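You operate a simulated robot arm through the tools that you are given. There is no shell and no other tool. Be economical: measure what you need, move in short steps, check, and stop when the job is done.

The job below is to be done with a simulated robot arm. You get a single attempt, and the scene is never put back.

JOB
Fetch the small brown carton and set it on the blue fixture. Put the bar marked seventeen on the orange plate. Take the bar marked nine and put it on the shelf with the bins of the tall rack. Open the grey drawer, put the blue adapter on the goods table away in the inside of the grey drawer, then shut the drawer. Open the lower drawer of the machine, put the brown knob plate on the goods table away in the inside of the lower drawer of the machine and shut the drawer again. Open the feet drawer. Do these in any order. Set down upright: small brown carton.

The check looks at the end state, three seconds after you hand in, the way a careful person would. Anything else that was tipped, shoved, dropped, spilled or broken makes it a failure.

ROBOT AND FRAMES
A 7-joint arm with a two-finger parallel gripper on a trunk, on a base that drives. Base frame: it is fixed to the floor where the robot stands at the start and does not move with it; the origin is under the middle of the robot, x ahead of it, y to its left, z up. Lengths are in mm, angles in degrees, forces in N, time in s.
With the tool pointing down near the work surface it reaches from about 120 to 700 mm from the robot's upright axis, wherever it stands. Its first joint turns from -166.0 to 166.0 degrees. Places, roughly: bar marked nine [-3750, -250, 750]; bar marked seventeen [-3500, 750, 750]; blue adapter (10x5x4 cm) [-3700, -2100, 800]; blue fixture [-1000, -3400, 800]; brown knob plate (18x11x4 cm) [-3800, -2300, 800]; feet drawer [800, -7900, 700]; grey drawer [-3400, -5700, 600]; inside of the grey drawer [-3400, -5700, 600]; inside of the lower drawer of the machine [900, -6600, 400]; lower drawer of the machine [800, -6600, 500]; orange plate (30x22x1 cm) [-3400, 100, 800]; shelf with the bins of the tall rack [600, -500, 800]; small brown carton [500, -250, 1500]. Payload 1.57 kg.
The TCP is the grasp point between the finger pads, 30 mm short of the fingertips. In the tool frame z runs along the fingers and y along their closing line. The gripper opens to 110 mm. The fingers are 24 mm wide and 12 mm thick; the gripper's body (48 by 112 mm) begins 78 mm behind the TCP.
Orientation is that of the tool frame in the base frame, as a unit quaternion [w, x, y, z]. With the fingers straight down and closing along the base's y, the tool's x points along the base's -x, its y along +y and its z along -z.

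CONTROLS
- The arm moves only by the tool nudge_tool. Its argument "plan" is a list of rows, each a list of 7 numbers: the turn, a rotation vector about the base's x, y, z in degrees, then the shift along the base's x, y, z in mm, then the gripper command, from -1 (fully open) to 1 (shut), values between in proportion. In form: [[rx, ry, rz, x, y, z, grip], ...]. A call has 1 to 12 rows; each row shifts and turns the commanded pose from where the row before left it. A row lasts 0.2 s, in which the tool goes at most 50 mm and 8.6 degrees; a call with a longer step from one row to the next is refused whole, and so is a gripper value outside its range. A pose out of reach is approached as far as the arm can. The call stops where the force on the tool passes 40 N (or 10 N more than at its start, if that is more) or the arm is blocked; 0.2 s more then pass. The fingers move at their own pace (about 45 mm/s each) and stop on an object; they squeeze with about 33 N. The grip force told is the motor's: it shows also when the fingers shut on nothing. Time passes only in rows, and 0.2 s behind the last, so rows that do not move let the fingers close. The reply holds the time, the measured pose of the TCP, the force on the tool along the base axes, the opening and the grip force, in the units named above and with some noise, with the torque about the TCP (base axes, N m) and any sound that the robot's microphone picked up.
- Cameras (640 x 400 px; columns grow to the right, rows downward): "scene" is now at [23.2, 111.1, 1392.5]; the picture's right is [-0.47, -0.88, 0.00], its down [-0.16, 0.08, -0.98] and it looks along [0.87, -0.47, -0.18] (base axes); focal length 214 px, centre (320, 200). "wrist" rides on the gripper at [70, 16, -141] in the tool frame; the picture's right is [-0.23, 0.97, 0.00], its down [-0.86, -0.20, -0.48] and it looks along [-0.47, -0.11, 0.88] (tool axes); focal length 222 px, centre (320, 200). There is no depth. A picture from a camera that has moved, and an enlarged one, comes with that camera's place and axes in the base frame and with its lens.
- camera(camera): a new picture of that camera. No time passes.
- slide_trunk(by): slides the trunk up (or, below 0, down) by that many mm; the arm and the scene camera ride with it, the base frame stays. It gives what a move gives, with no picture.
- base_move(legs): drives the robot by 1 to 6 legs, each [ahead, turn to the left] in mm and degrees, along the robot's own axes; the way and the turn of a leg run together, so that a leg with both is an arc; at most 1500 mm and 180 degrees a leg. The arm and the cameras ride along, it lands a little off, and it stops where it bumps. It gives what a move gives.
- pan_tilt(pan, tilt): turns the head with the scene camera to pan (to the left, within 155 degrees either way) and tilt (down, from -29 to 69), counted from straight ahead of the robot. It gives what a move gives.
- inspect(camera, box): a new picture of the part [left, top, right, bottom] of that camera's present view, enlarged. No time passes.
- job_done(): hands the job in; it is judged then, once.

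Go step by step. Nothing tells you exact positions but the pictures and the camera data: compare them with the known pose of the tool, close in by small moves and look again before you grip or let go. The budget is 217 turns and 210 pictures, counting those below and the enlarged ones. Unless the task says otherwise, let go and move clear before handing in.

The tools are called as a command line: name --pt "numbers of a row" for each row, then --argument value for the rest, lists and objects as JSON in quotes. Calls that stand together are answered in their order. nudge_tool: Moves the arm, as the interface text tells. Its arguments: {"type":"object","properties":{"plan":{"type":"array"}},"required":["plan"]} The other tools are called the same way: slide_trunk (by) slides the trunk up or down; base_move (legs) drives the base; pan_tilt (pan, tilt) turns the head that bears the scene camera; camera (camera) takes a picture; inspect (camera, box) takes an enlarged picture of a part of a camera's view; job_done () hands the job in.

At the start:

```text
time_s: 0.0
position: [316.9, -212.6, 1000.3]
tool_rot: [-0.001, 0.0, 1.0, 0.001]
contact_force: [-0.5, 0.3, 0.3]
ft_torque: [0.02, 0.02, -0.02]
width: 110.0
grip_force: 0.1
trunk travel left (down, up): [-275.0, 315.0]
robot x, y, heading: [-3.2, 0.4, -0.1]
head pan, tilt: [-28.4, 10.2]
```

scene: 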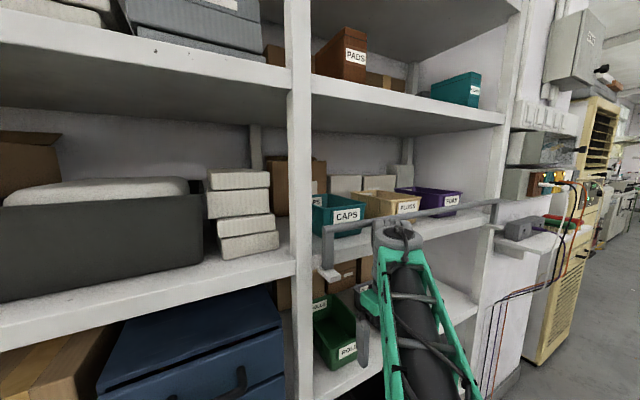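
wrist: 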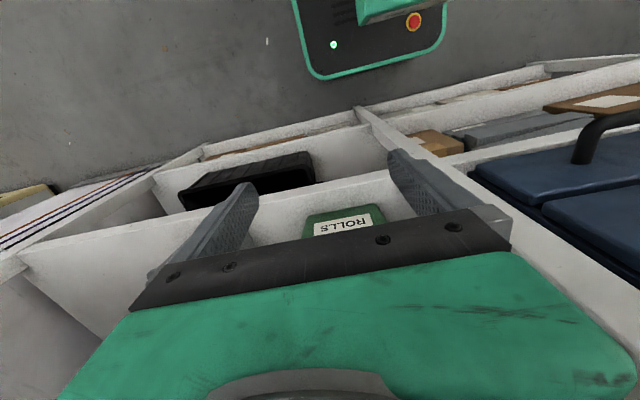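

I see the tall rack ahead, with bins on its middle shelf; the small brown carton should be on a higher shelf. I look up first.

pan_tilt --pan -28 --tilt -15

camera --camera "scene"

```text
time_s: 0.9
position: [316.4, -211.1, 1000.4]
tool_rot: [0.0, 0.001, 1.0, 0.0]
contact_force: [0.2, 0.2, 0.0]
ft_torque: [0.0, 0.03, -0.02]
width: 110.2
grip_force: 0.0
trunk travel left (down, up): [-275.0, 315.0]
robot x, y, heading: [-2.3, 0.2, -0.1]
head pan, tilt: [-28.0, -15.0]
```

```text
207 pictures are left
camera scene: at [12.4, 117.5, 1431.2], right [-0.47, -0.88, 0.0], down [0.23, -0.12, -0.97], along [0.85, -0.45, 0.26], focal length 214 px, centre (320, 200)
```

scene: 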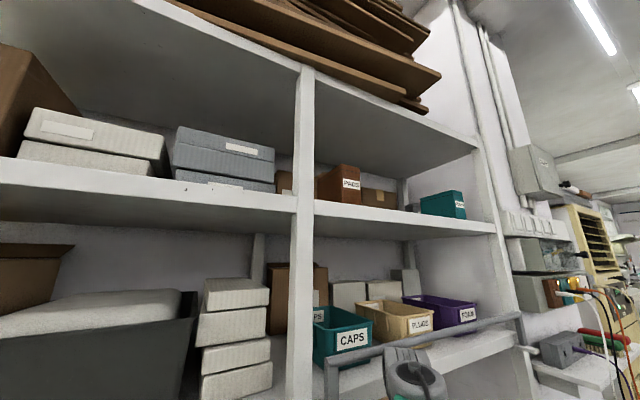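

inspect --camera "scene" --box '[260, 140, 500, 260]'

inspect --camera "scene" --box '[290, 250, 530, 400]'

```text
2.67 times, centred on (380, 200) of scene
camera zoom: at [12.4, 117.5, 1431.2], right [-0.47, -0.88, 0.0], down [0.23, -0.12, -0.97], along [0.85, -0.45, 0.26], focal length 572 px, centre (160, 200)
```

zoom: 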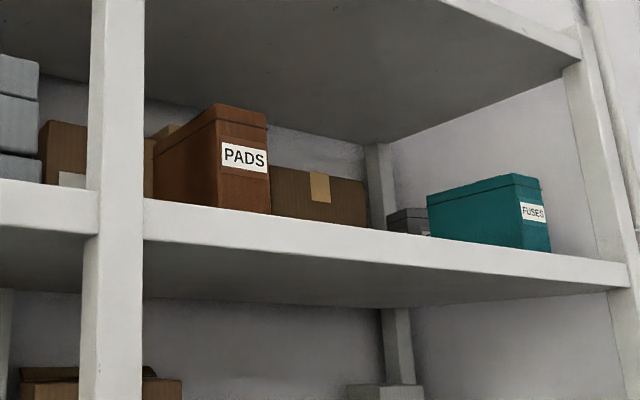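

```text
2.67 times, centred on (410, 325) of scene
camera zoom: at [12.4, 117.5, 1431.2], right [-0.47, -0.88, 0.0], down [0.23, -0.12, -0.97], along [0.85, -0.45, 0.26], focal length 572 px, centre (80, -133)
```

zoom: 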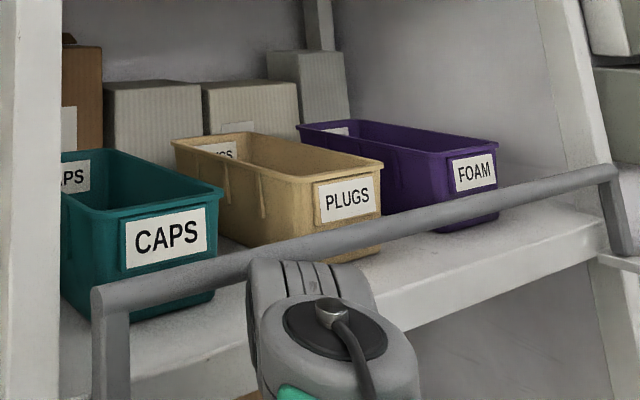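

The box marked PADS fits the carton's place. Before moving I survey the room.

pan_tilt --pan -100 --tilt 15

camera --camera "scene"

pan_tilt --pan -155 --tilt 15

camera --camera "scene"

pan_tilt --pan 150 --tilt 15

camera --camera "scene"

```text
time_s: 2.3
position: [316.6, -212.2, 998.7]
tool_rot: [0.0, 0.0, 1.0, 0.0]
contact_force: [-0.2, 0.0, 0.9]
ft_torque: [0.01, 0.02, -0.02]
width: 109.9
grip_force: 0.2
trunk travel left (down, up): [-275.0, 315.0]
robot x, y, heading: [-1.3, 1.9, -0.2]
head pan, tilt: [-100.0, 15.0]
```

```text
204 pictures are left
camera scene: at [-74.8, 63.3, 1384.7], right [-0.98, 0.17, 0.0], down [0.04, 0.25, -0.97], along [-0.17, -0.95, -0.26], focal length 214 px, centre (320, 200)
```

scene: 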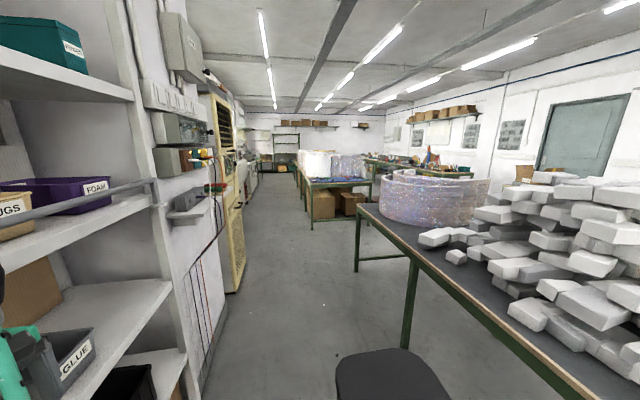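

```text
time_s: 3.6
position: [315.8, -211.7, 1000.2]
tool_rot: [-0.001, 0.0, 1.0, 0.0]
contact_force: [0.5, 0.3, -0.5]
ft_torque: [-0.01, -0.02, -0.02]
width: 110.1
grip_force: 0.1
trunk travel left (down, up): [-275.0, 315.0]
robot x, y, heading: [3.2, -1.8, 0.2]
head pan, tilt: [-154.7, 15.0]
```

```text
203 pictures are left
camera scene: at [-143.0, 115.3, 1384.7], right [-0.43, 0.9, 0.0], down [0.23, 0.11, -0.97], along [-0.87, -0.41, -0.26], focal length 214 px, centre (320, 200)
```

scene: 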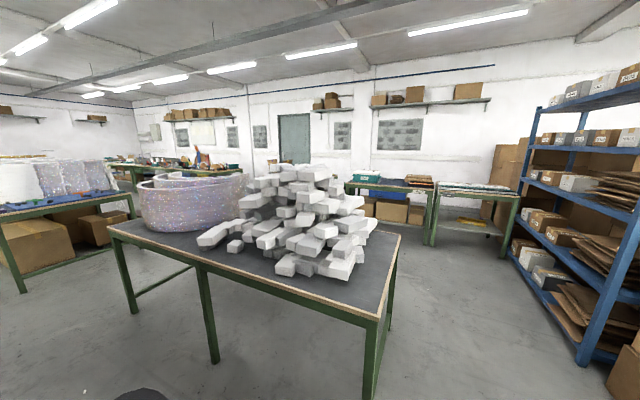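

```text
time_s: 7.7
position: [318.2, -211.5, 999.8]
tool_rot: [0.0, 0.0, 1.0, 0.0]
contact_force: [-0.2, -0.5, 0.5]
ft_torque: [0.05, 0.03, 0.03]
width: 109.9
grip_force: 0.1
trunk travel left (down, up): [-275.0, 315.0]
robot x, y, heading: [0.8, 1.8, 0.1]
head pan, tilt: [150.0, 15.0]
```

```text
202 pictures are left
camera scene: at [-139.5, 202.0, 1384.7], right [0.5, 0.87, 0.0], down [0.22, -0.13, -0.97], along [-0.84, 0.48, -0.26], focal length 214 px, centre (320, 200)
```

scene: 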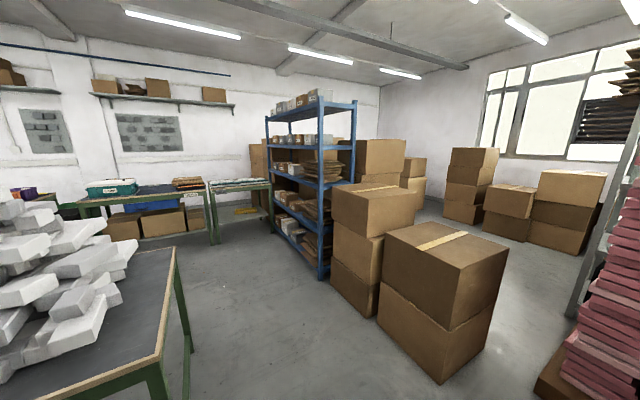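

The aisle, the foam table behind me and the far tables are mapped roughly. I raise the trunk and look at the carton's shelf again for triangulation.

slide_trunk --by 310

pan_tilt --pan -28 --tilt 10

camera --camera "scene"

inspect --camera "scene" --box '[240, 130, 480, 280]'

```text
time_s: 10.8
position: [316.2, -212.2, 1309.2]
tool_rot: [0.0, 0.0, 1.0, 0.0]
contact_force: [0.2, -0.5, -0.2]
ft_torque: [-0.02, -0.02, 0.01]
width: 109.9
grip_force: 0.0
trunk travel left (down, up): [-585.0, 5.0]
robot x, y, heading: [1.5, -1.9, -0.0]
head pan, tilt: [150.0, 15.0]
```

```text
time_s: 13.5
position: [316.8, -211.5, 1309.8]
tool_rot: [-0.001, 0.0, 1.0, 0.0]
contact_force: [0.5, 0.8, 0.2]
ft_torque: [-0.05, -0.01, 0.01]
width: 110.1
grip_force: 0.1
trunk travel left (down, up): [-585.0, 5.0]
robot x, y, heading: [1.3, -1.6, -0.1]
head pan, tilt: [-28.0, 10.0]
```

```text
201 pictures are left
camera scene: at [23.5, 111.7, 1702.8], right [-0.47, -0.88, 0.0], down [-0.15, 0.08, -0.98], along [0.87, -0.46, -0.17], focal length 214 px, centre (320, 200)
```

scene: 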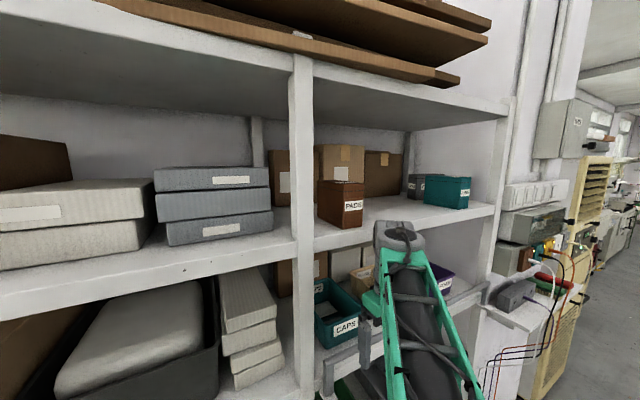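

```text
2.67 times, centred on (360, 205) of scene
camera zoom: at [23.5, 111.7, 1702.8], right [-0.47, -0.88, 0.0], down [-0.15, 0.08, -0.98], along [0.87, -0.46, -0.17], focal length 572 px, centre (213, 187)
```

zoom: 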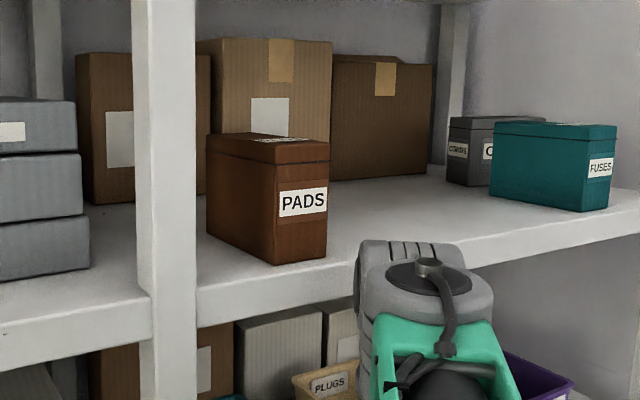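

PADS carton: front face x≈413, y −155..−209, z 1555..1641, shelf front x≈358. I raise the tool in front of it tilting to 45°, fingers closing along y.

nudge_tool --pt "0 0 0 -30 0 20 -1" --pt "0 -7.5 0 -10 5 40 -1" --pt "0 -7.5 0 -10 5 40 -1" --pt "0 -7.5 0 0 5 40 -1" --pt "0 -7.5 0 0 5 45 -1" --pt "0 -7.5 0 0 5 45 -1" --pt "0 -7.5 0 0 5 45 -1" --pt "0 0 0 0 0 20 -1"

camera --camera "wrist"

camera --camera "scene"

```text
time_s: 15.3
position: [299.8, -148.3, 1548.1]
tool_rot: [0.382, 0.001, 0.924, -0.002]
contact_force: [0.6, 0.3, 0.7]
ft_torque: [0.0, 0.01, -0.03]
width: 110.1
grip_force: 0.0
out of reach, approached as far as the arm can: row 5, 6, 7, 8
trunk travel left (down, up): [-585.0, 5.0]
robot x, y, heading: [0.8, -0.6, -0.2]
head pan, tilt: [-28.0, 10.0]
```

```text
199 pictures are left
camera wrist: at [149.4, -130.0, 1600.7], right [0.16, 0.97, 0.16], down [0.27, -0.2, 0.94], along [0.95, -0.11, -0.29], focal length 222 px, centre (320, 200)
```

wrist: 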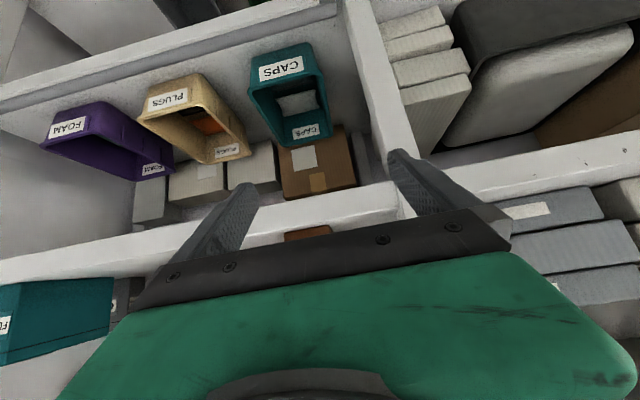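

```text
198 pictures are left
camera scene: at [22.7, 112.4, 1702.8], right [-0.47, -0.88, 0.0], down [-0.15, 0.08, -0.98], along [0.87, -0.46, -0.17], focal length 214 px, centre (320, 200)
```

scene: 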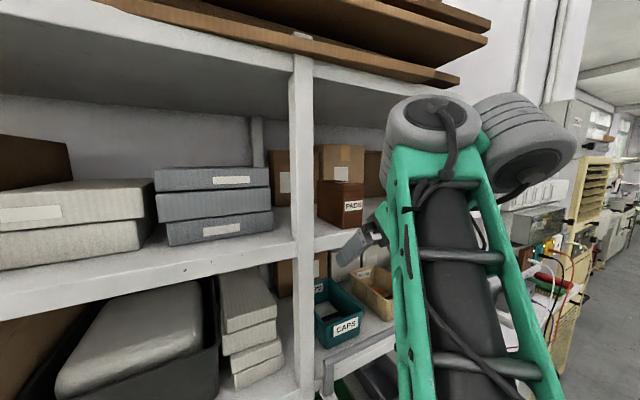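

The arm tops out at about z 1548 with 45° tilt; I flatten the tilt to about 25° to gain height.

nudge_tool --pt "0 -7 0 0 -10 20 -1" --pt "0 -7 0 0 -10 20 -1" --pt "0 -6 0 0 -10 20 -1" --pt "0 0 0 0 0 0 -1"

```text
time_s: 16.3
position: [331.5, -114.2, 1678.5]
tool_rot: [0.536, 0.001, 0.844, -0.002]
contact_force: [0.1, -0.1, -0.6]
ft_torque: [-0.02, 0.0, -0.03]
width: 110.3
grip_force: 0.0
out of reach, approached as far as the arm can: row 1, 2, 3
trunk travel left (down, up): [-585.0, 5.0]
robot x, y, heading: [-4.2, -1.4, -0.2]
head pan, tilt: [-28.0, 10.0]
```

The limit was likely the tool being too close to the robot axis. I command a pose further out and lower.

nudge_tool --pt "0 0 0 30 10 -20 -1" --pt "0 0 0 20 10 -20 -1" --pt "0 0 0 0 10 -20 -1"

```text
time_s: 16.9
position: [362.8, -100.7, 1684.2]
tool_rot: [0.542, -0.004, 0.84, -0.005]
contact_force: [-47.7, -4.5, -26.1]
ft_torque: [-1.89, 0.9, 2.54]
width: 106.8
grip_force: 0.0
out of reach, approached as far as the arm can: row 1, 2
trunk travel left (down, up): [-585.0, 5.0]
robot x, y, heading: [-0.8, 1.0, -0.2]
head pan, tilt: [-28.0, 10.0]
stopped in row 2: the force on the tool passed its limit at 86 N (the readings are from after the stop); the commanded pose is now the measured one
```

A finger touched the rack post. I back the base off 180 mm and check.

base_move --legs '[[-180, 0]]'

camera --camera "scene"

```text
time_s: 18.3
position: [199.8, -98.9, 1679.9]
tool_rot: [0.538, -0.002, 0.843, -0.003]
contact_force: [-1.1, -0.3, 0.6]
ft_torque: [0.02, 0.0, -0.02]
width: 110.1
grip_force: 0.0
trunk travel left (down, up): [-585.0, 5.0]
robot x, y, heading: [-176.8, -1.6, -0.1]
head pan, tilt: [-28.0, 10.0]
```

```text
197 pictures are left
camera scene: at [-153.6, 111.9, 1702.9], right [-0.47, -0.88, 0.0], down [-0.15, 0.08, -0.98], along [0.87, -0.46, -0.17], focal length 214 px, centre (320, 200)
```

scene: 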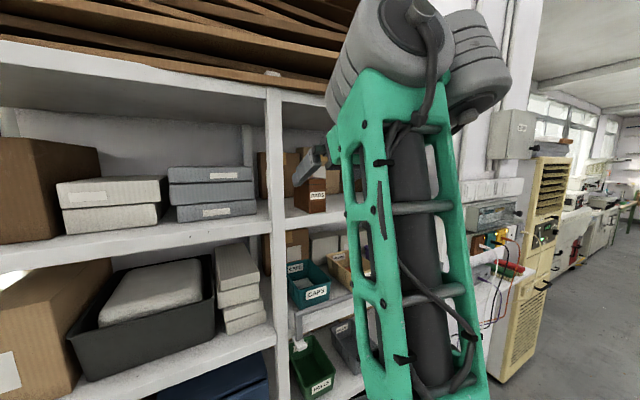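

Now shift to the carton's line: y −182, z 1605, still in front of the rack.

nudge_tool --pt "0 0 0 25 -25 -20 -1" --pt "0 0 0 25 -25 -25 -1" --pt "0 0 0 10 -33 -30 -1" --pt "0 0 0 0 0 0 -1"

camera --camera "wrist"

```text
time_s: 19.3
position: [270.3, -179.0, 1647.7]
tool_rot: [0.537, -0.001, 0.844, -0.005]
contact_force: [-0.2, -0.5, -0.8]
ft_torque: [0.01, 0.02, 0.04]
width: 110.1
grip_force: 0.1
out of reach, approached as far as the arm can: row 1, 2, 3
trunk travel left (down, up): [-585.0, 5.0]
robot x, y, heading: [-177.7, 1.4, -0.1]
head pan, tilt: [-28.0, 10.0]
```

```text
196 pictures are left
camera wrist: at [112.9, -161.6, 1645.3], right [0.1, 0.98, 0.2], down [-0.07, -0.19, 0.98], along [0.99, -0.11, 0.05], focal length 222 px, centre (320, 200)
```

wrist: 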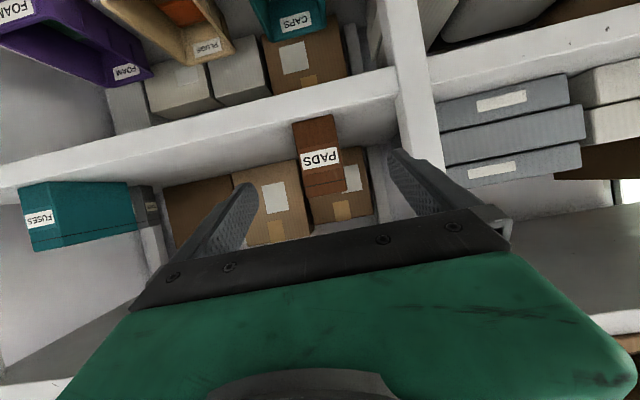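

Closer but still at an inner limit of the arm. I back off another 150 mm and extend further.

base_move --legs '[[-150, 0]]'

nudge_tool --pt "0 0 0 50 0 0 -1" --pt "0 0 0 50 0 0 -1" --pt "0 0 0 50 0 0 -1" --pt "0 0 0 0 0 0 -1"

```text
time_s: 20.7
position: [120.0, -176.9, 1648.9]
tool_rot: [0.537, -0.003, 0.844, -0.004]
contact_force: [-0.2, -0.3, 0.4]
ft_torque: [0.0, -0.01, -0.04]
width: 109.9
grip_force: 0.1
trunk travel left (down, up): [-585.0, 5.0]
robot x, y, heading: [-325.4, 1.0, 0.0]
head pan, tilt: [-28.0, 10.0]
```

```text
time_s: 21.7
position: [185.7, -170.5, 1619.9]
tool_rot: [0.538, -0.003, 0.843, -0.003]
contact_force: [0.0, -0.6, -0.5]
ft_torque: [0.04, 0.02, -0.04]
width: 110.1
grip_force: 0.2
out of reach, approached as far as the arm can: row 1, 2, 3
trunk travel left (down, up): [-585.0, 5.0]
robot x, y, heading: [-320.5, 1.5, 0.0]
head pan, tilt: [-28.0, 10.0]
```

I am now near the outer sphere of reach. I pull the tool in to about 430 mm from the axis at z 1605, then the base can carry it in.

nudge_tool --pt "0 0 0 -40 0 0 -1" --pt "0 0 0 -40 0 0 -1" --pt "0 0 0 -40 0 0 -1" --pt "0 0 0 0 0 0 -1"

```text
time_s: 22.7
position: [92.7, -163.3, 1660.7]
tool_rot: [0.537, -0.001, 0.844, -0.006]
contact_force: [-0.3, 0.0, 0.1]
ft_torque: [0.03, 0.04, -0.02]
width: 109.9
grip_force: 0.0
out of reach, approached as far as the arm can: row 1, 2, 3
trunk travel left (down, up): [-585.0, 5.0]
robot x, y, heading: [-324.5, -0.3, 0.2]
head pan, tilt: [-28.0, 10.0]
```

nudge_tool --pt "0 0 0 0 0 -40 -1" --pt "0 0 0 0 0 -40 -1" --pt "0 0 0 0 0 -40 -1" --pt "0 0 0 0 0 0 -1"

```text
time_s: 23.7
position: [118.5, -177.3, 1649.7]
tool_rot: [0.536, 0.0, 0.844, -0.007]
contact_force: [-0.2, -0.1, -0.4]
ft_torque: [0.02, -0.04, 0.02]
width: 110.2
grip_force: 0.1
out of reach, approached as far as the arm can: row 1, 2, 3
trunk travel left (down, up): [-585.0, 5.0]
robot x, y, heading: [-326.7, -5.7, -0.0]
head pan, tilt: [-28.0, 10.0]
```

Joint limits seem to be at play. I tilt the tool back down toward vertical and lower it to free the arm, to re-approach from further out.

nudge_tool --pt "0 8 0 0 0 0 -1" --pt "0 8 0 0 0 0 -1" --pt "0 8 0 0 0 0 -1" --pt "0 8 0 0 0 0 -1" --pt "0 8 0 0 0 0 -1" --pt "0 8 0 0 0 0 -1" --pt "0 0 0 0 0 0 -1"

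camera --camera "scene"

```text
time_s: 25.3
position: [109.6, -157.4, 1583.2]
tool_rot: [0.284, -0.003, 0.959, -0.004]
contact_force: [-0.8, -0.6, 0.0]
ft_torque: [0.0, 0.02, -0.02]
width: 110.2
grip_force: 0.1
out of reach, approached as far as the arm can: row 1, 2, 3, 4, 5, 6
trunk travel left (down, up): [-585.0, 5.0]
robot x, y, heading: [-322.5, 3.5, 0.1]
head pan, tilt: [-28.0, 10.0]
```

```text
195 pictures are left
camera scene: at [-300.5, 111.7, 1702.8], right [-0.47, -0.88, 0.0], down [-0.15, 0.08, -0.98], along [0.87, -0.46, -0.17], focal length 214 px, centre (320, 200)
```

scene: 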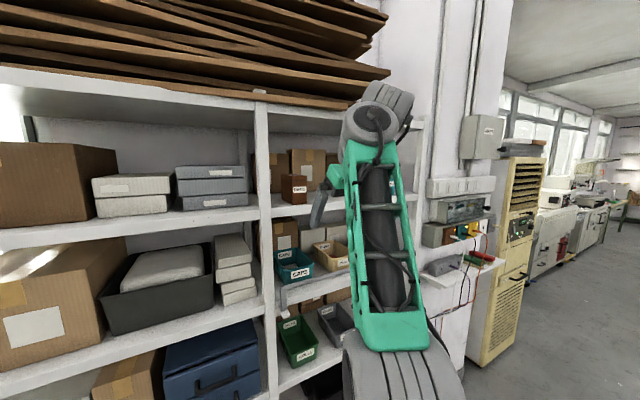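

I'll command a larger downward move to get back inside the reachable zone and learn how the command tracks.

nudge_tool --pt "0 0 0 0 0 -40 -1" --pt "0 0 0 0 0 -40 -1" --pt "0 0 0 0 0 -40 -1" --pt "0 0 0 0 0 -40 -1" --pt "0 0 0 0 0 -40 -1" --pt "0 0 0 0 0 -40 -1" --pt "0 0 0 0 0 0 -1" --pt "0 0 0 0 0 0 -1"

```text
time_s: 27.1
position: [110.4, -157.5, 1348.6]
tool_rot: [0.282, -0.004, 0.959, -0.003]
contact_force: [-0.7, -0.2, 0.2]
ft_torque: [0.03, -0.02, -0.04]
width: 110.0
grip_force: 0.1
trunk travel left (down, up): [-585.0, 5.0]
robot x, y, heading: [-322.0, 3.8, 0.0]
head pan, tilt: [-28.0, 10.0]
```

The command follows the reached pose row by row, so a wrist limit bites at flat tilt when high. I tilt here at lower height first, then raise.

nudge_tool --pt "0 -8 0 0 -5 0 -1" --pt "0 -8 0 0 -5 0 -1" --pt "0 -8 0 0 -5 0 -1" --pt "0 -8 0 0 -5 0 -1" --pt "0 0 0 0 0 40 -1" --pt "0 0 0 0 0 40 -1" --pt "0 0 0 0 0 40 -1" --pt "0 0 0 0 0 40 -1" --pt "0 0 0 0 0 40 -1"

camera --camera "scene"

```text
time_s: 28.0
position: [55.0, -148.7, 1427.5]
tool_rot: [0.391, 0.001, 0.92, 0.042]
contact_force: [0.3, 0.3, -0.3]
ft_torque: [0.0, 0.01, 0.03]
width: 110.1
grip_force: 0.1
out of reach, approached as far as the arm can: row 1, 2, 3, 4
trunk travel left (down, up): [-585.0, 5.0]
robot x, y, heading: [-327.9, 0.8, 0.0]
head pan, tilt: [-28.0, 10.0]
stopped in row 4: the arm was blocked; the commanded pose is now the measured one
```

```text
194 pictures are left
camera scene: at [-299.4, 112.1, 1702.5], right [-0.47, -0.88, 0.0], down [-0.15, 0.08, -0.98], along [0.87, -0.46, -0.17], focal length 214 px, centre (320, 200)
```

scene: 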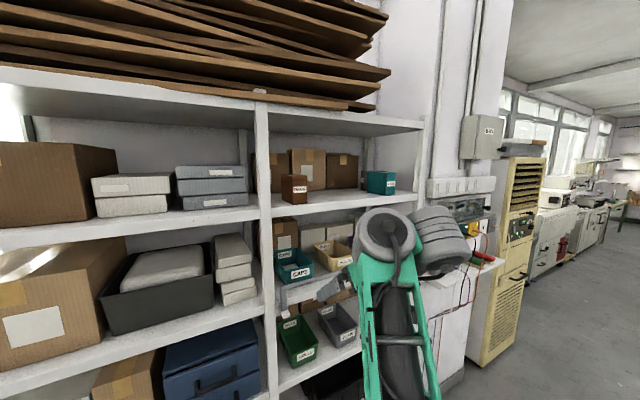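

The sideways drift suggests the last wrist joint is near its stop. I'll bring the tool vertical and roll it 180° about z, which also puts the camera on top of the gripper.

nudge_tool --pt "0 8 0 10 10 0 -1" --pt "0 8 0 10 10 0 -1" --pt "0 8 0 10 10 0 -1" --pt "0 8 0 10 10 0 -1" --pt "0 8 0 10 10 0 -1" --pt "0 5 0 10 10 0 -1" --pt "0 0 -8 0 0 0 -1" --pt "0 0 -8 0 0 0 -1" --pt "0 0 -8 0 0 0 -1" --pt "0 0 -8 0 0 0 -1" --pt "0 0 0 0 0 0 -1"

```text
time_s: 29.2
position: [107.2, -103.5, 1429.9]
tool_rot: [0.068, 0.008, 0.997, 0.034]
contact_force: [17.5, -1.6, -19.5]
ft_torque: [-0.31, 0.49, -0.33]
width: 110.0
grip_force: 0.1
trunk travel left (down, up): [-585.0, 5.0]
robot x, y, heading: [-324.7, 1.5, 0.1]
head pan, tilt: [-28.0, 10.0]
stopped in row 6: the force on the tool passed its limit at 123 N (the readings are from after the stop); the commanded pose is now the measured one
```

pan_tilt --pan -20 --tilt 35

camera --camera "scene"

camera --camera "wrist"

```text
time_s: 30.1
position: [107.0, -102.3, 1430.0]
tool_rot: [0.066, 0.007, 0.997, 0.034]
contact_force: [25.6, -7.3, -38.9]
ft_torque: [0.18, -0.07, 0.12]
width: 109.9
grip_force: 0.1
trunk travel left (down, up): [-585.0, 5.0]
robot x, y, heading: [-323.8, -2.9, 0.2]
head pan, tilt: [-20.0, 35.0]
```

```text
193 pictures are left
camera scene: at [-300.3, 125.5, 1662.8], right [-0.34, -0.94, 0.0], down [-0.54, 0.2, -0.82], along [0.77, -0.28, -0.57], focal length 214 px, centre (320, 200)
```

scene: 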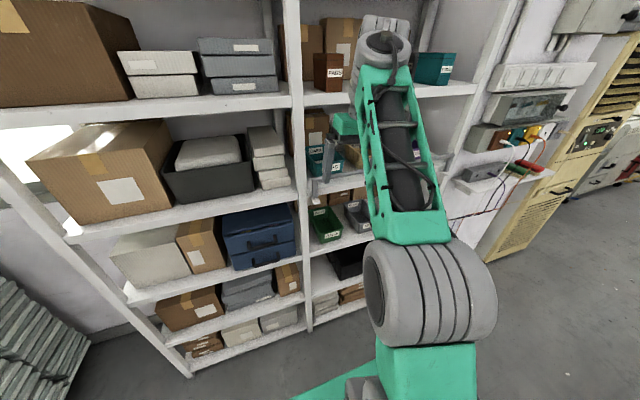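

```text
192 pictures are left
camera wrist: at [18.9, -93.5, 1562.8], right [0.24, 0.97, 0.1], down [0.78, -0.25, 0.57], along [0.58, -0.06, -0.81], focal length 222 px, centre (320, 200)
```

wrist: 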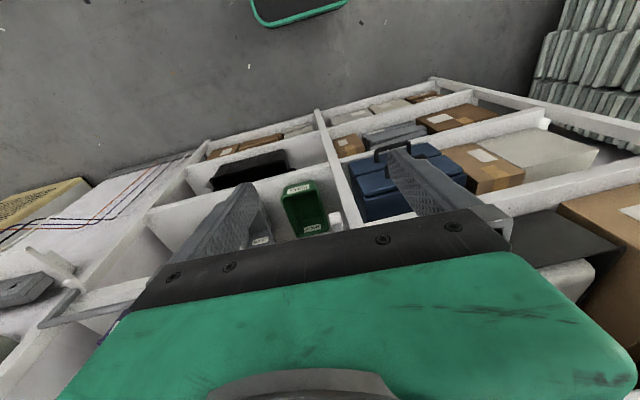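

The hand is pressing against its own forearm (folded). I move outward and down to open the fold.

nudge_tool --pt "0 0 0 25 0 0 -1" --pt "0 0 0 40 0 -20 -1" --pt "0 0 0 40 0 -40 -1" --pt "0 0 0 0 0 -40 -1"

```text
refused: row 3 steps farther than a row can; nothing moved
```

nudge_tool --pt "0 0 0 25 0 0 -1" --pt "0 0 0 40 0 -20 -1" --pt "0 0 0 35 0 -30 -1" --pt "0 5 0 0 0 -40 -1" --pt "0 2 0 0 0 -30 -1"

nudge_tool --pt "0 0 -8 0 0 0 -1" --pt "0 0 -8 0 0 0 -1" --pt "0 0 -8 0 0 0 -1" --pt "0 0 -8 0 0 0 -1"

```text
time_s: 31.3
position: [207.2, -101.9, 1310.9]
tool_rot: [0.004, 0.01, 0.999, 0.034]
contact_force: [0.4, -0.7, -0.1]
ft_torque: [-0.02, 0.03, 0.03]
width: 110.0
grip_force: 0.0
trunk travel left (down, up): [-585.0, 5.0]
robot x, y, heading: [-325.4, -0.3, 0.0]
head pan, tilt: [-20.0, 35.0]
```

```text
time_s: 32.3
position: [206.6, -101.1, 1309.8]
tool_rot: [0.013, 0.286, 0.958, 0.032]
contact_force: [0.7, -0.4, 0.3]
ft_torque: [-0.01, -0.04, 0.01]
width: 110.0
grip_force: 0.0
trunk travel left (down, up): [-585.0, 5.0]
robot x, y, heading: [-326.8, -0.0, 0.0]
head pan, tilt: [-20.0, 35.0]
```

Rolling works. I continue to 180°.

nudge_tool --pt "0 0 -8 0 0 0 -1" --pt "0 0 -8 0 0 0 -1" --pt "0 0 -8 0 0 0 -1" --pt "0 0 -8 0 0 0 -1" --pt "0 0 -8 0 0 0 -1" --pt "0 0 -8 0 0 0 -1" --pt "0 0 -8 0 0 0 -1" --pt "0 0 -8 0 0 0 -1" --pt "0 0 -8 0 0 0 -1" --pt "0 0 -8 0 0 0 -1" --pt "0 0 -8 0 0 0 -1" --pt "0 0 -8 0 0 0 -1"

nudge_tool --pt "0 0 -8 0 0 0 -1" --pt "0 0 -8 0 0 0 -1" --pt "0 0 -8 0 0 0 -1" --pt "0 0 -8 0 0 0 -1" --pt "0 0 -8 0 0 0 -1" --pt "0 0 -8 0 0 0 -1" --pt "0 0 -5 0 0 0 -1" --pt "0 0 0 0 0 0 -1"

```text
time_s: 34.9
position: [207.8, -102.6, 1310.1]
tool_rot: [0.033, 0.903, 0.429, 0.01]
contact_force: [-0.1, 0.4, -0.2]
ft_torque: [0.01, 0.01, 0.02]
width: 110.0
grip_force: 0.1
trunk travel left (down, up): [-585.0, 5.0]
robot x, y, heading: [-322.5, 1.4, -0.2]
head pan, tilt: [-20.0, 35.0]
```

```text
time_s: 36.7
position: [202.9, -115.6, 1313.0]
tool_rot: [0.018, 1.0, -0.012, -0.003]
contact_force: [0.7, -0.5, -0.7]
ft_torque: [0.02, -0.02, -0.03]
width: 109.7
grip_force: 0.0
out of reach, approached as far as the arm can: row 7
trunk travel left (down, up): [-585.0, 5.0]
robot x, y, heading: [-323.2, -0.3, -0.0]
head pan, tilt: [-20.0, 35.0]
```

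nudge_tool --pt "0 0 4 0 0 0 -1" --pt "0 -8 0 0 0 10 -1" --pt "0 -8 0 0 0 10 -1" --pt "0 -8 0 0 0 10 -1" --pt "0 -8 0 0 0 10 -1" --pt "0 -8 0 0 0 10 -1" --pt "0 -8 0 0 0 10 -1"

camera --camera "scene"

```text
time_s: 38.3
position: [188.2, -56.9, 1443.4]
tool_rot: [0.046, 0.917, -0.002, 0.396]
contact_force: [-0.1, -0.4, 0.5]
ft_torque: [0.04, 0.03, -0.02]
width: 109.9
grip_force: 0.1
out of reach, approached as far as the arm can: row 5, 6, 7
trunk travel left (down, up): [-585.0, 5.0]
robot x, y, heading: [-324.8, 1.8, -0.1]
head pan, tilt: [-20.0, 35.0]
```

```text
191 pictures are left
camera scene: at [-300.8, 125.8, 1662.7], right [-0.34, -0.94, 0.0], down [-0.54, 0.2, -0.82], along [0.77, -0.28, -0.57], focal length 214 px, centre (320, 200)
```

scene: 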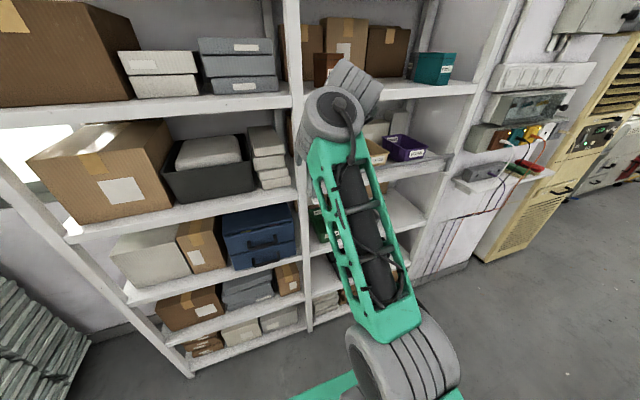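

Tilt limits depend on geometry; being sideways (y offset) makes it worse. I shift the base sideways by 180 mm so the carton lies straight ahead.

base_move --legs '[[0, -90], [180, 0], [0, 90]]'

nudge_tool --pt "0 8 0 0 30 -30 -1" --pt "0 8 0 0 20 -30 -1" --pt "0 8 0 -20 7 -30 -1" --pt "0 8 0 -40 0 -20 -1" --pt "0 0 0 0 0 0 -1"

```text
time_s: 47.5
position: [192.8, -215.5, 1442.5]
tool_rot: [0.037, 0.917, 0.016, 0.396]
contact_force: [0.6, -0.8, 0.4]
ft_torque: [-0.02, 0.02, 0.05]
width: 110.1
grip_force: 0.0
trunk travel left (down, up): [-585.0, 5.0]
robot x, y, heading: [-322.8, -179.4, 2.4]
head pan, tilt: [-20.0, 35.0]
```

```text
time_s: 48.7
position: [132.7, -159.0, 1331.8]
tool_rot: [0.032, 0.991, 0.026, 0.128]
contact_force: [0.1, -0.4, -0.4]
ft_torque: [-0.01, 0.0, -0.01]
width: 110.0
grip_force: 0.1
trunk travel left (down, up): [-585.0, 5.0]
robot x, y, heading: [-320.1, -181.0, 2.5]
head pan, tilt: [-20.0, 35.0]
```

nudge_tool --pt "0 -5 0 0 -5 30 -1" --pt "0 -5 0 0 -5 30 -1" --pt "0 -5 0 0 -5 30 -1" --pt "0 -5 0 0 -5 30 -1" --pt "0 -5 0 0 0 30 -1" --pt "0 -5 0 0 0 30 -1" --pt "0 -5 0 0 0 30 -1" --pt "0 -5 0 0 0 30 -1" --pt "0 -5 0 0 0 30 -1"

```text
time_s: 50.7
position: [133.3, -175.6, 1602.9]
tool_rot: [0.039, 0.866, 0.011, 0.499]
contact_force: [0.7, -0.1, 0.7]
ft_torque: [0.01, 0.0, -0.02]
width: 110.0
grip_force: 0.1
trunk travel left (down, up): [-585.0, 5.0]
robot x, y, heading: [-322.9, -177.2, 2.4]
head pan, tilt: [-20.0, 35.0]
```

It works: tilt 60°, z 1603, in plane. I square the heading and drive forward 220 mm, then look.

base_move --legs '[[0, -2.4], [200, 0]]'

camera --camera "wrist"

camera --camera "scene"

```text
time_s: 52.7
position: [332.3, -197.1, 1602.1]
tool_rot: [0.051, 0.866, -0.009, 0.497]
contact_force: [0.7, 0.1, 1.1]
ft_torque: [-0.04, 0.01, -0.02]
width: 109.9
grip_force: 0.1
trunk travel left (down, up): [-585.0, 5.0]
robot x, y, heading: [-128.8, -182.2, -0.3]
head pan, tilt: [-20.0, 35.0]
```

```text
190 pictures are left
camera wrist: at [245.2, -197.3, 1735.6], right [-0.18, -0.98, -0.12], down [-0.83, 0.21, -0.51], along [0.53, 0.01, -0.85], focal length 222 px, centre (320, 200)
```

wrist: 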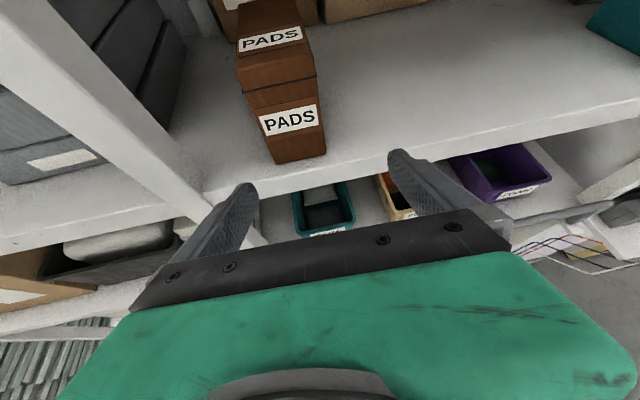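

```text
189 pictures are left
camera scene: at [-97.3, -53.5, 1662.7], right [-0.35, -0.94, 0.0], down [-0.54, 0.2, -0.82], along [0.77, -0.28, -0.57], focal length 214 px, centre (320, 200)
```

scene: 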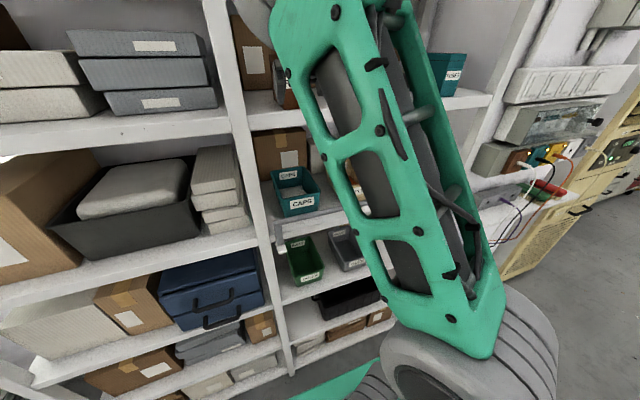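

Carton centre confirmed at y≈−185, front x≈415. I correct the small yaw/roll of the tool and its y.

nudge_tool --pt "0 0 6.4 0 6 0 -1" --pt "4.5 0 -2.6 0 6 0 -1" --pt "0 0 0 0 0 0 -1"

```text
time_s: 53.5
position: [331.6, -185.1, 1602.4]
tool_rot: [0.001, 0.867, 0.0, 0.499]
contact_force: [-0.7, 0.8, 0.0]
ft_torque: [0.0, 0.03, -0.03]
width: 110.2
grip_force: 0.0
trunk travel left (down, up): [-585.0, 5.0]
robot x, y, heading: [-124.0, -178.3, -0.4]
head pan, tilt: [-20.0, 35.0]
```

Squared up. I drive the base in 110 mm so the fingers straddle the carton.

base_move --legs '[[110, 0]]'

camera --camera "wrist"

```text
time_s: 54.7
position: [442.4, -185.8, 1601.1]
tool_rot: [0.001, 0.867, 0.0, 0.499]
contact_force: [0.8, -1.0, -0.4]
ft_torque: [-0.04, 0.03, 0.01]
width: 110.0
grip_force: 0.0
trunk travel left (down, up): [-585.0, 5.0]
robot x, y, heading: [-13.7, -181.7, -0.5]
head pan, tilt: [-20.0, 35.0]
```

```text
188 pictures are left
camera wrist: at [354.9, -201.0, 1734.1], right [-0.11, -0.97, -0.2], down [-0.84, 0.2, -0.5], along [0.52, 0.11, -0.84], focal length 222 px, centre (320, 200)
```

wrist: 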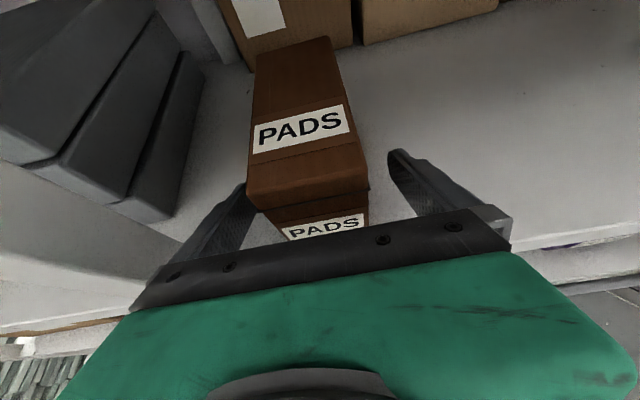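

Fingers straddle it. Close, then lift a little with the arm.

nudge_tool --pt "0 0 0 0 0 0 0" --pt "0 0 0 0 0 0 1" --pt "0 0 0 0 0 0 1" --pt "0 0 0 0 0 0 1" --pt "0 0 0 0 0 0 1" --pt "0 0 0 0 0 0 1" --pt "0 0 0 0 0 8 1" --pt "0 0 0 0 0 8 1" --pt "0 0 0 0 0 0 1"

camera --camera "wrist"

```text
time_s: 56.7
position: [441.1, -184.6, 1618.5]
tool_rot: [0.0, 0.867, 0.0, 0.498]
contact_force: [0.0, 0.9, -2.6]
ft_torque: [0.01, 0.07, 0.01]
width: 58.1
grip_force: 32.7
trunk travel left (down, up): [-585.0, 5.0]
robot x, y, heading: [-14.2, -177.1, -0.3]
head pan, tilt: [-20.0, 35.0]
```

```text
187 pictures are left
camera wrist: at [352.9, -200.2, 1750.6], right [-0.11, -0.97, -0.2], down [-0.84, 0.2, -0.5], along [0.52, 0.11, -0.84], focal length 222 px, centre (320, 200)
```

wrist: 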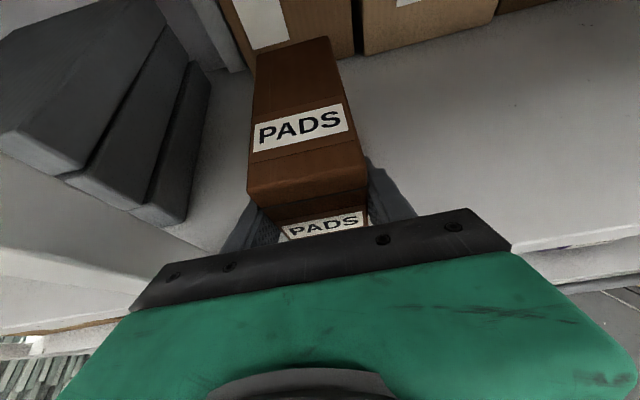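

Held and lifted 17 mm. I reverse out 330 mm and look around with the head toward the way ahead.

base_move --legs '[[-330, 0]]'

nudge_tool --pt "0 0 0 0 0 -45 1" --pt "0 0 0 0 0 -45 1" --pt "0 0 0 0 0 -45 1" --pt "0 0 0 0 0 -45 1" --pt "0 0 0 0 0 -45 1" --pt "0 0 0 0 0 -45 1"

```text
time_s: 58.9
position: [108.4, -183.3, 1619.3]
tool_rot: [0.001, 0.866, 0.0, 0.499]
contact_force: [-0.7, -0.6, -2.6]
ft_torque: [0.02, 0.07, 0.0]
width: 58.0
grip_force: 32.9
trunk travel left (down, up): [-585.0, 5.0]
robot x, y, heading: [-345.7, -176.4, -0.7]
head pan, tilt: [-20.0, 35.0]
```

```text
time_s: 59.8
position: [155.8, -173.4, 1428.1]
tool_rot: [0.049, 0.906, -0.007, 0.421]
contact_force: [-0.8, -0.3, -2.1]
ft_torque: [-0.04, 0.06, 0.03]
width: 57.8
grip_force: 33.0
out of reach, approached as far as the arm can: row 3, 4
trunk travel left (down, up): [-585.0, 5.0]
robot x, y, heading: [-342.0, -177.4, -0.2]
head pan, tilt: [-20.0, 35.0]
stopped in row 4: the arm was blocked; the commanded pose is now the measured one
```

The carton is out. I turn right to face down the aisle and drive toward the fixture table, then look.

base_move --legs '[[0, -90], [1200, 0], [1000, 0]]'

pan_tilt --pan -30 --tilt 25

camera --camera "scene"

```text
time_s: 74.4
position: [-246.5, -2876.1, 1423.6]
tool_rot: [0.325, 0.65, -0.635, 0.262]
contact_force: [-0.3, 0.2, -2.4]
ft_torque: [0.04, 0.01, 0.01]
width: 57.9
grip_force: 33.1
trunk travel left (down, up): [-585.0, 5.0]
robot x, y, heading: [-269.8, -2370.0, -88.4]
head pan, tilt: [-20.0, 35.0]
```

```text
time_s: 75.1
position: [-246.0, -2876.6, 1420.0]
tool_rot: [0.323, 0.653, -0.635, 0.258]
contact_force: [-0.2, 0.5, -2.4]
ft_torque: [0.1, 0.02, -0.04]
width: 57.7
grip_force: 33.3
trunk travel left (down, up): [-585.0, 5.0]
robot x, y, heading: [-265.0, -2369.7, -88.5]
head pan, tilt: [-30.0, 25.0]
```

```text
186 pictures are left
camera scene: at [-158.0, -2387.3, 1678.2], right [-0.88, 0.47, 0.0], down [0.2, 0.37, -0.91], along [-0.43, -0.8, -0.42], focal length 214 px, centre (320, 200)
```

scene: 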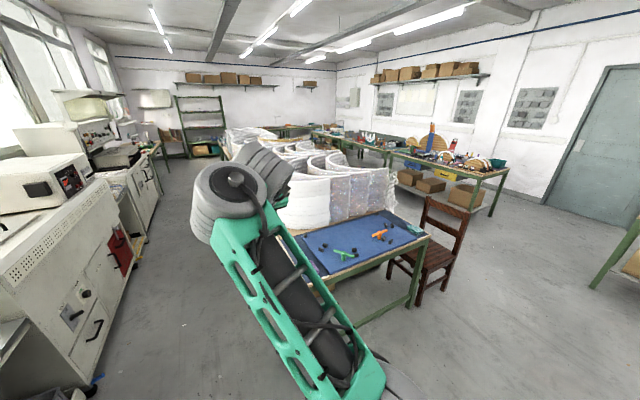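

inspect --camera "scene" --box '[270, 190, 470, 315]'

inspect --camera "scene" --box '[350, 110, 530, 220]'

```text
3.20 times, centred on (370, 252) of scene
camera zoom: at [-158.0, -2387.3, 1678.2], right [-0.88, 0.47, 0.0], down [0.2, 0.37, -0.91], along [-0.43, -0.8, -0.42], focal length 686 px, centre (160, 32)
```

zoom: 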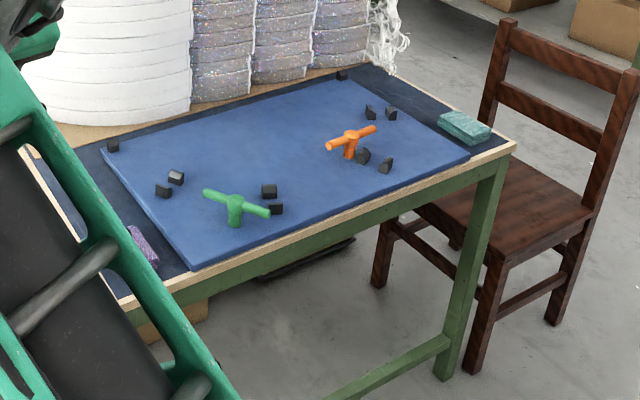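

```text
3.56 times, centred on (440, 165) of scene
camera zoom: at [-158.0, -2387.3, 1678.2], right [-0.88, 0.47, 0.0], down [0.2, 0.37, -0.91], along [-0.43, -0.8, -0.42], focal length 763 px, centre (-107, 324)
```

zoom: 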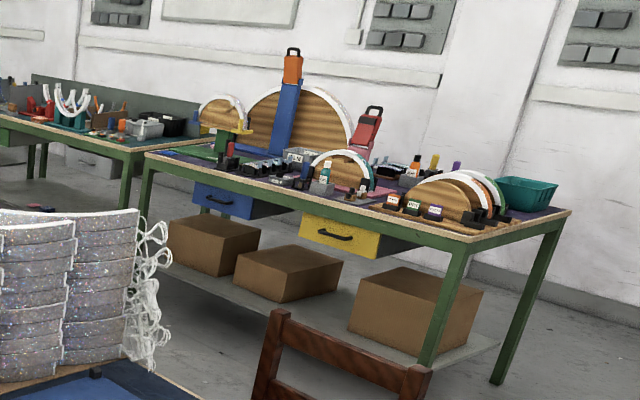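

The blue board with T-clamps on the near table is the fixture (x −1344..−640, y −3165..−3560). I'll set the carton in the free middle at about (−985, −3320), approaching from the front.

base_move --legs '[[0, -91.5], [715, 0], [0, 90], [300, 0]]'

pan_tilt --pan 20 --tilt 45

camera --camera "scene"

```text
time_s: 88.5
position: [-981.5, -3166.9, 1417.7]
tool_rot: [-0.328, -0.641, 0.648, -0.249]
contact_force: [-0.3, -0.5, -3.5]
ft_torque: [0.06, -0.03, -0.02]
width: 57.5
grip_force: 32.9
trunk travel left (down, up): [-585.0, 5.0]
robot x, y, heading: [-986.5, -2657.5, -90.7]
head pan, tilt: [-30.0, 25.0]
```

```text
time_s: 89.6
position: [-981.0, -3166.5, 1416.8]
tool_rot: [-0.327, -0.642, 0.648, -0.249]
contact_force: [-0.2, 0.6, -2.0]
ft_torque: [0.1, 0.04, -0.02]
width: 57.6
grip_force: 33.1
trunk travel left (down, up): [-585.0, 5.0]
robot x, y, heading: [-985.0, -2658.4, -90.7]
head pan, tilt: [20.0, 45.0]
```

```text
183 pictures are left
camera scene: at [-801.6, -2676.6, 1648.1], right [-0.94, -0.33, 0.0], down [-0.24, 0.67, -0.71], along [0.24, -0.67, -0.71], focal length 214 px, centre (320, 200)
```

scene: 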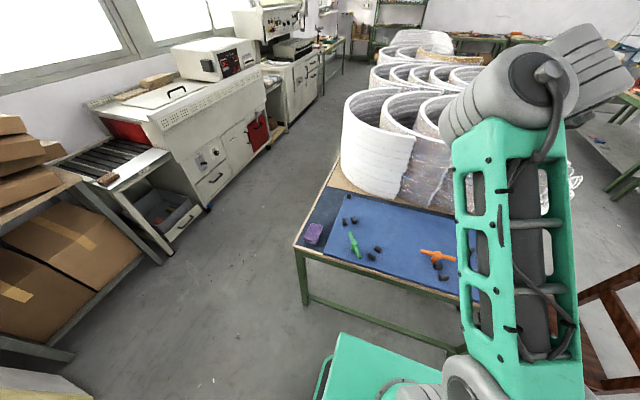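

Tool is tilted 48°, leaning the carton by 12°. I extend outward and restore tilt and yaw while high above the table.

nudge_tool --pt "0 0 0 5 -45 0 1" --pt "0 0 0 5 -45 0 1" --pt "0 0 4 5 -40 0 1" --pt "0 0 4 5 -40 0 1" --pt "-6 0 0 0 0 0 1" --pt "-6 0 0 0 0 0 1" --pt "0 0 0 0 0 0 1"

```text
time_s: 91.2
position: [-963.3, -3337.7, 1418.3]
tool_rot: [0.379, 0.648, -0.57, 0.334]
contact_force: [0.0, -0.3, -2.3]
ft_torque: [0.07, 0.01, 0.0]
width: 57.3
grip_force: 32.6
trunk travel left (down, up): [-585.0, 5.0]
robot x, y, heading: [-989.8, -2659.7, -90.4]
head pan, tilt: [20.0, 45.0]
```

Reached; tilt 60.6°. I remove the remaining 7° roll, then lower the trunk partway.

nudge_tool --pt "0 -6.3 -3.6 13 0 0 1" --pt "0 0 0 0 0 0 1"

slide_trunk --by -480

camera --camera "wrist"

camera --camera "scene"

```text
time_s: 91.8
position: [-942.2, -3335.7, 1421.2]
tool_rot: [-0.361, -0.61, 0.612, -0.351]
contact_force: [0.7, 0.9, -1.9]
ft_torque: [0.07, 0.02, 0.0]
width: 57.8
grip_force: 32.9
out of reach, approached as far as the arm can: row 1
trunk travel left (down, up): [-585.0, 5.0]
robot x, y, heading: [-987.0, -2659.7, -90.4]
head pan, tilt: [20.0, 45.0]
```

```text
refused: -480 is not a number from -400 to 400
```

```text
182 pictures are left
camera wrist: at [-957.6, -3245.9, 1552.1], right [-0.97, 0.12, -0.19], down [0.2, 0.84, -0.51], along [0.1, -0.54, -0.84], focal length 222 px, centre (320, 200)
```

wrist: 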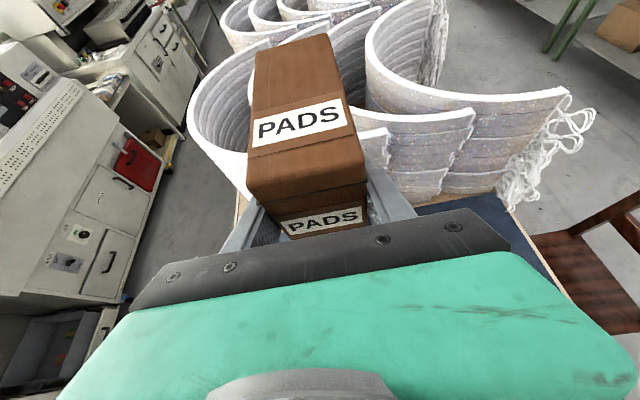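

```text
181 pictures are left
camera scene: at [-801.8, -2676.7, 1647.9], right [-0.94, -0.33, 0.0], down [-0.24, 0.67, -0.71], along [0.24, -0.67, -0.71], focal length 214 px, centre (320, 200)
```

scene: 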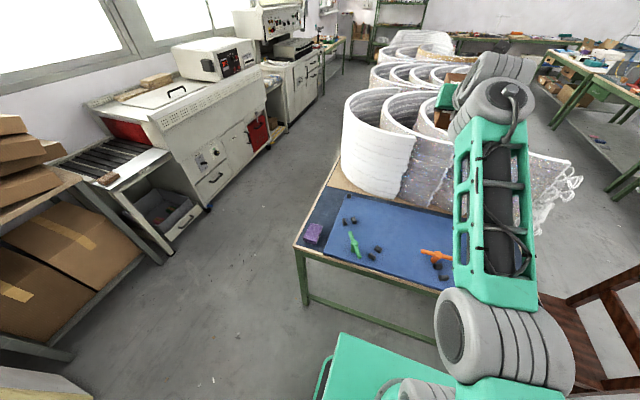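

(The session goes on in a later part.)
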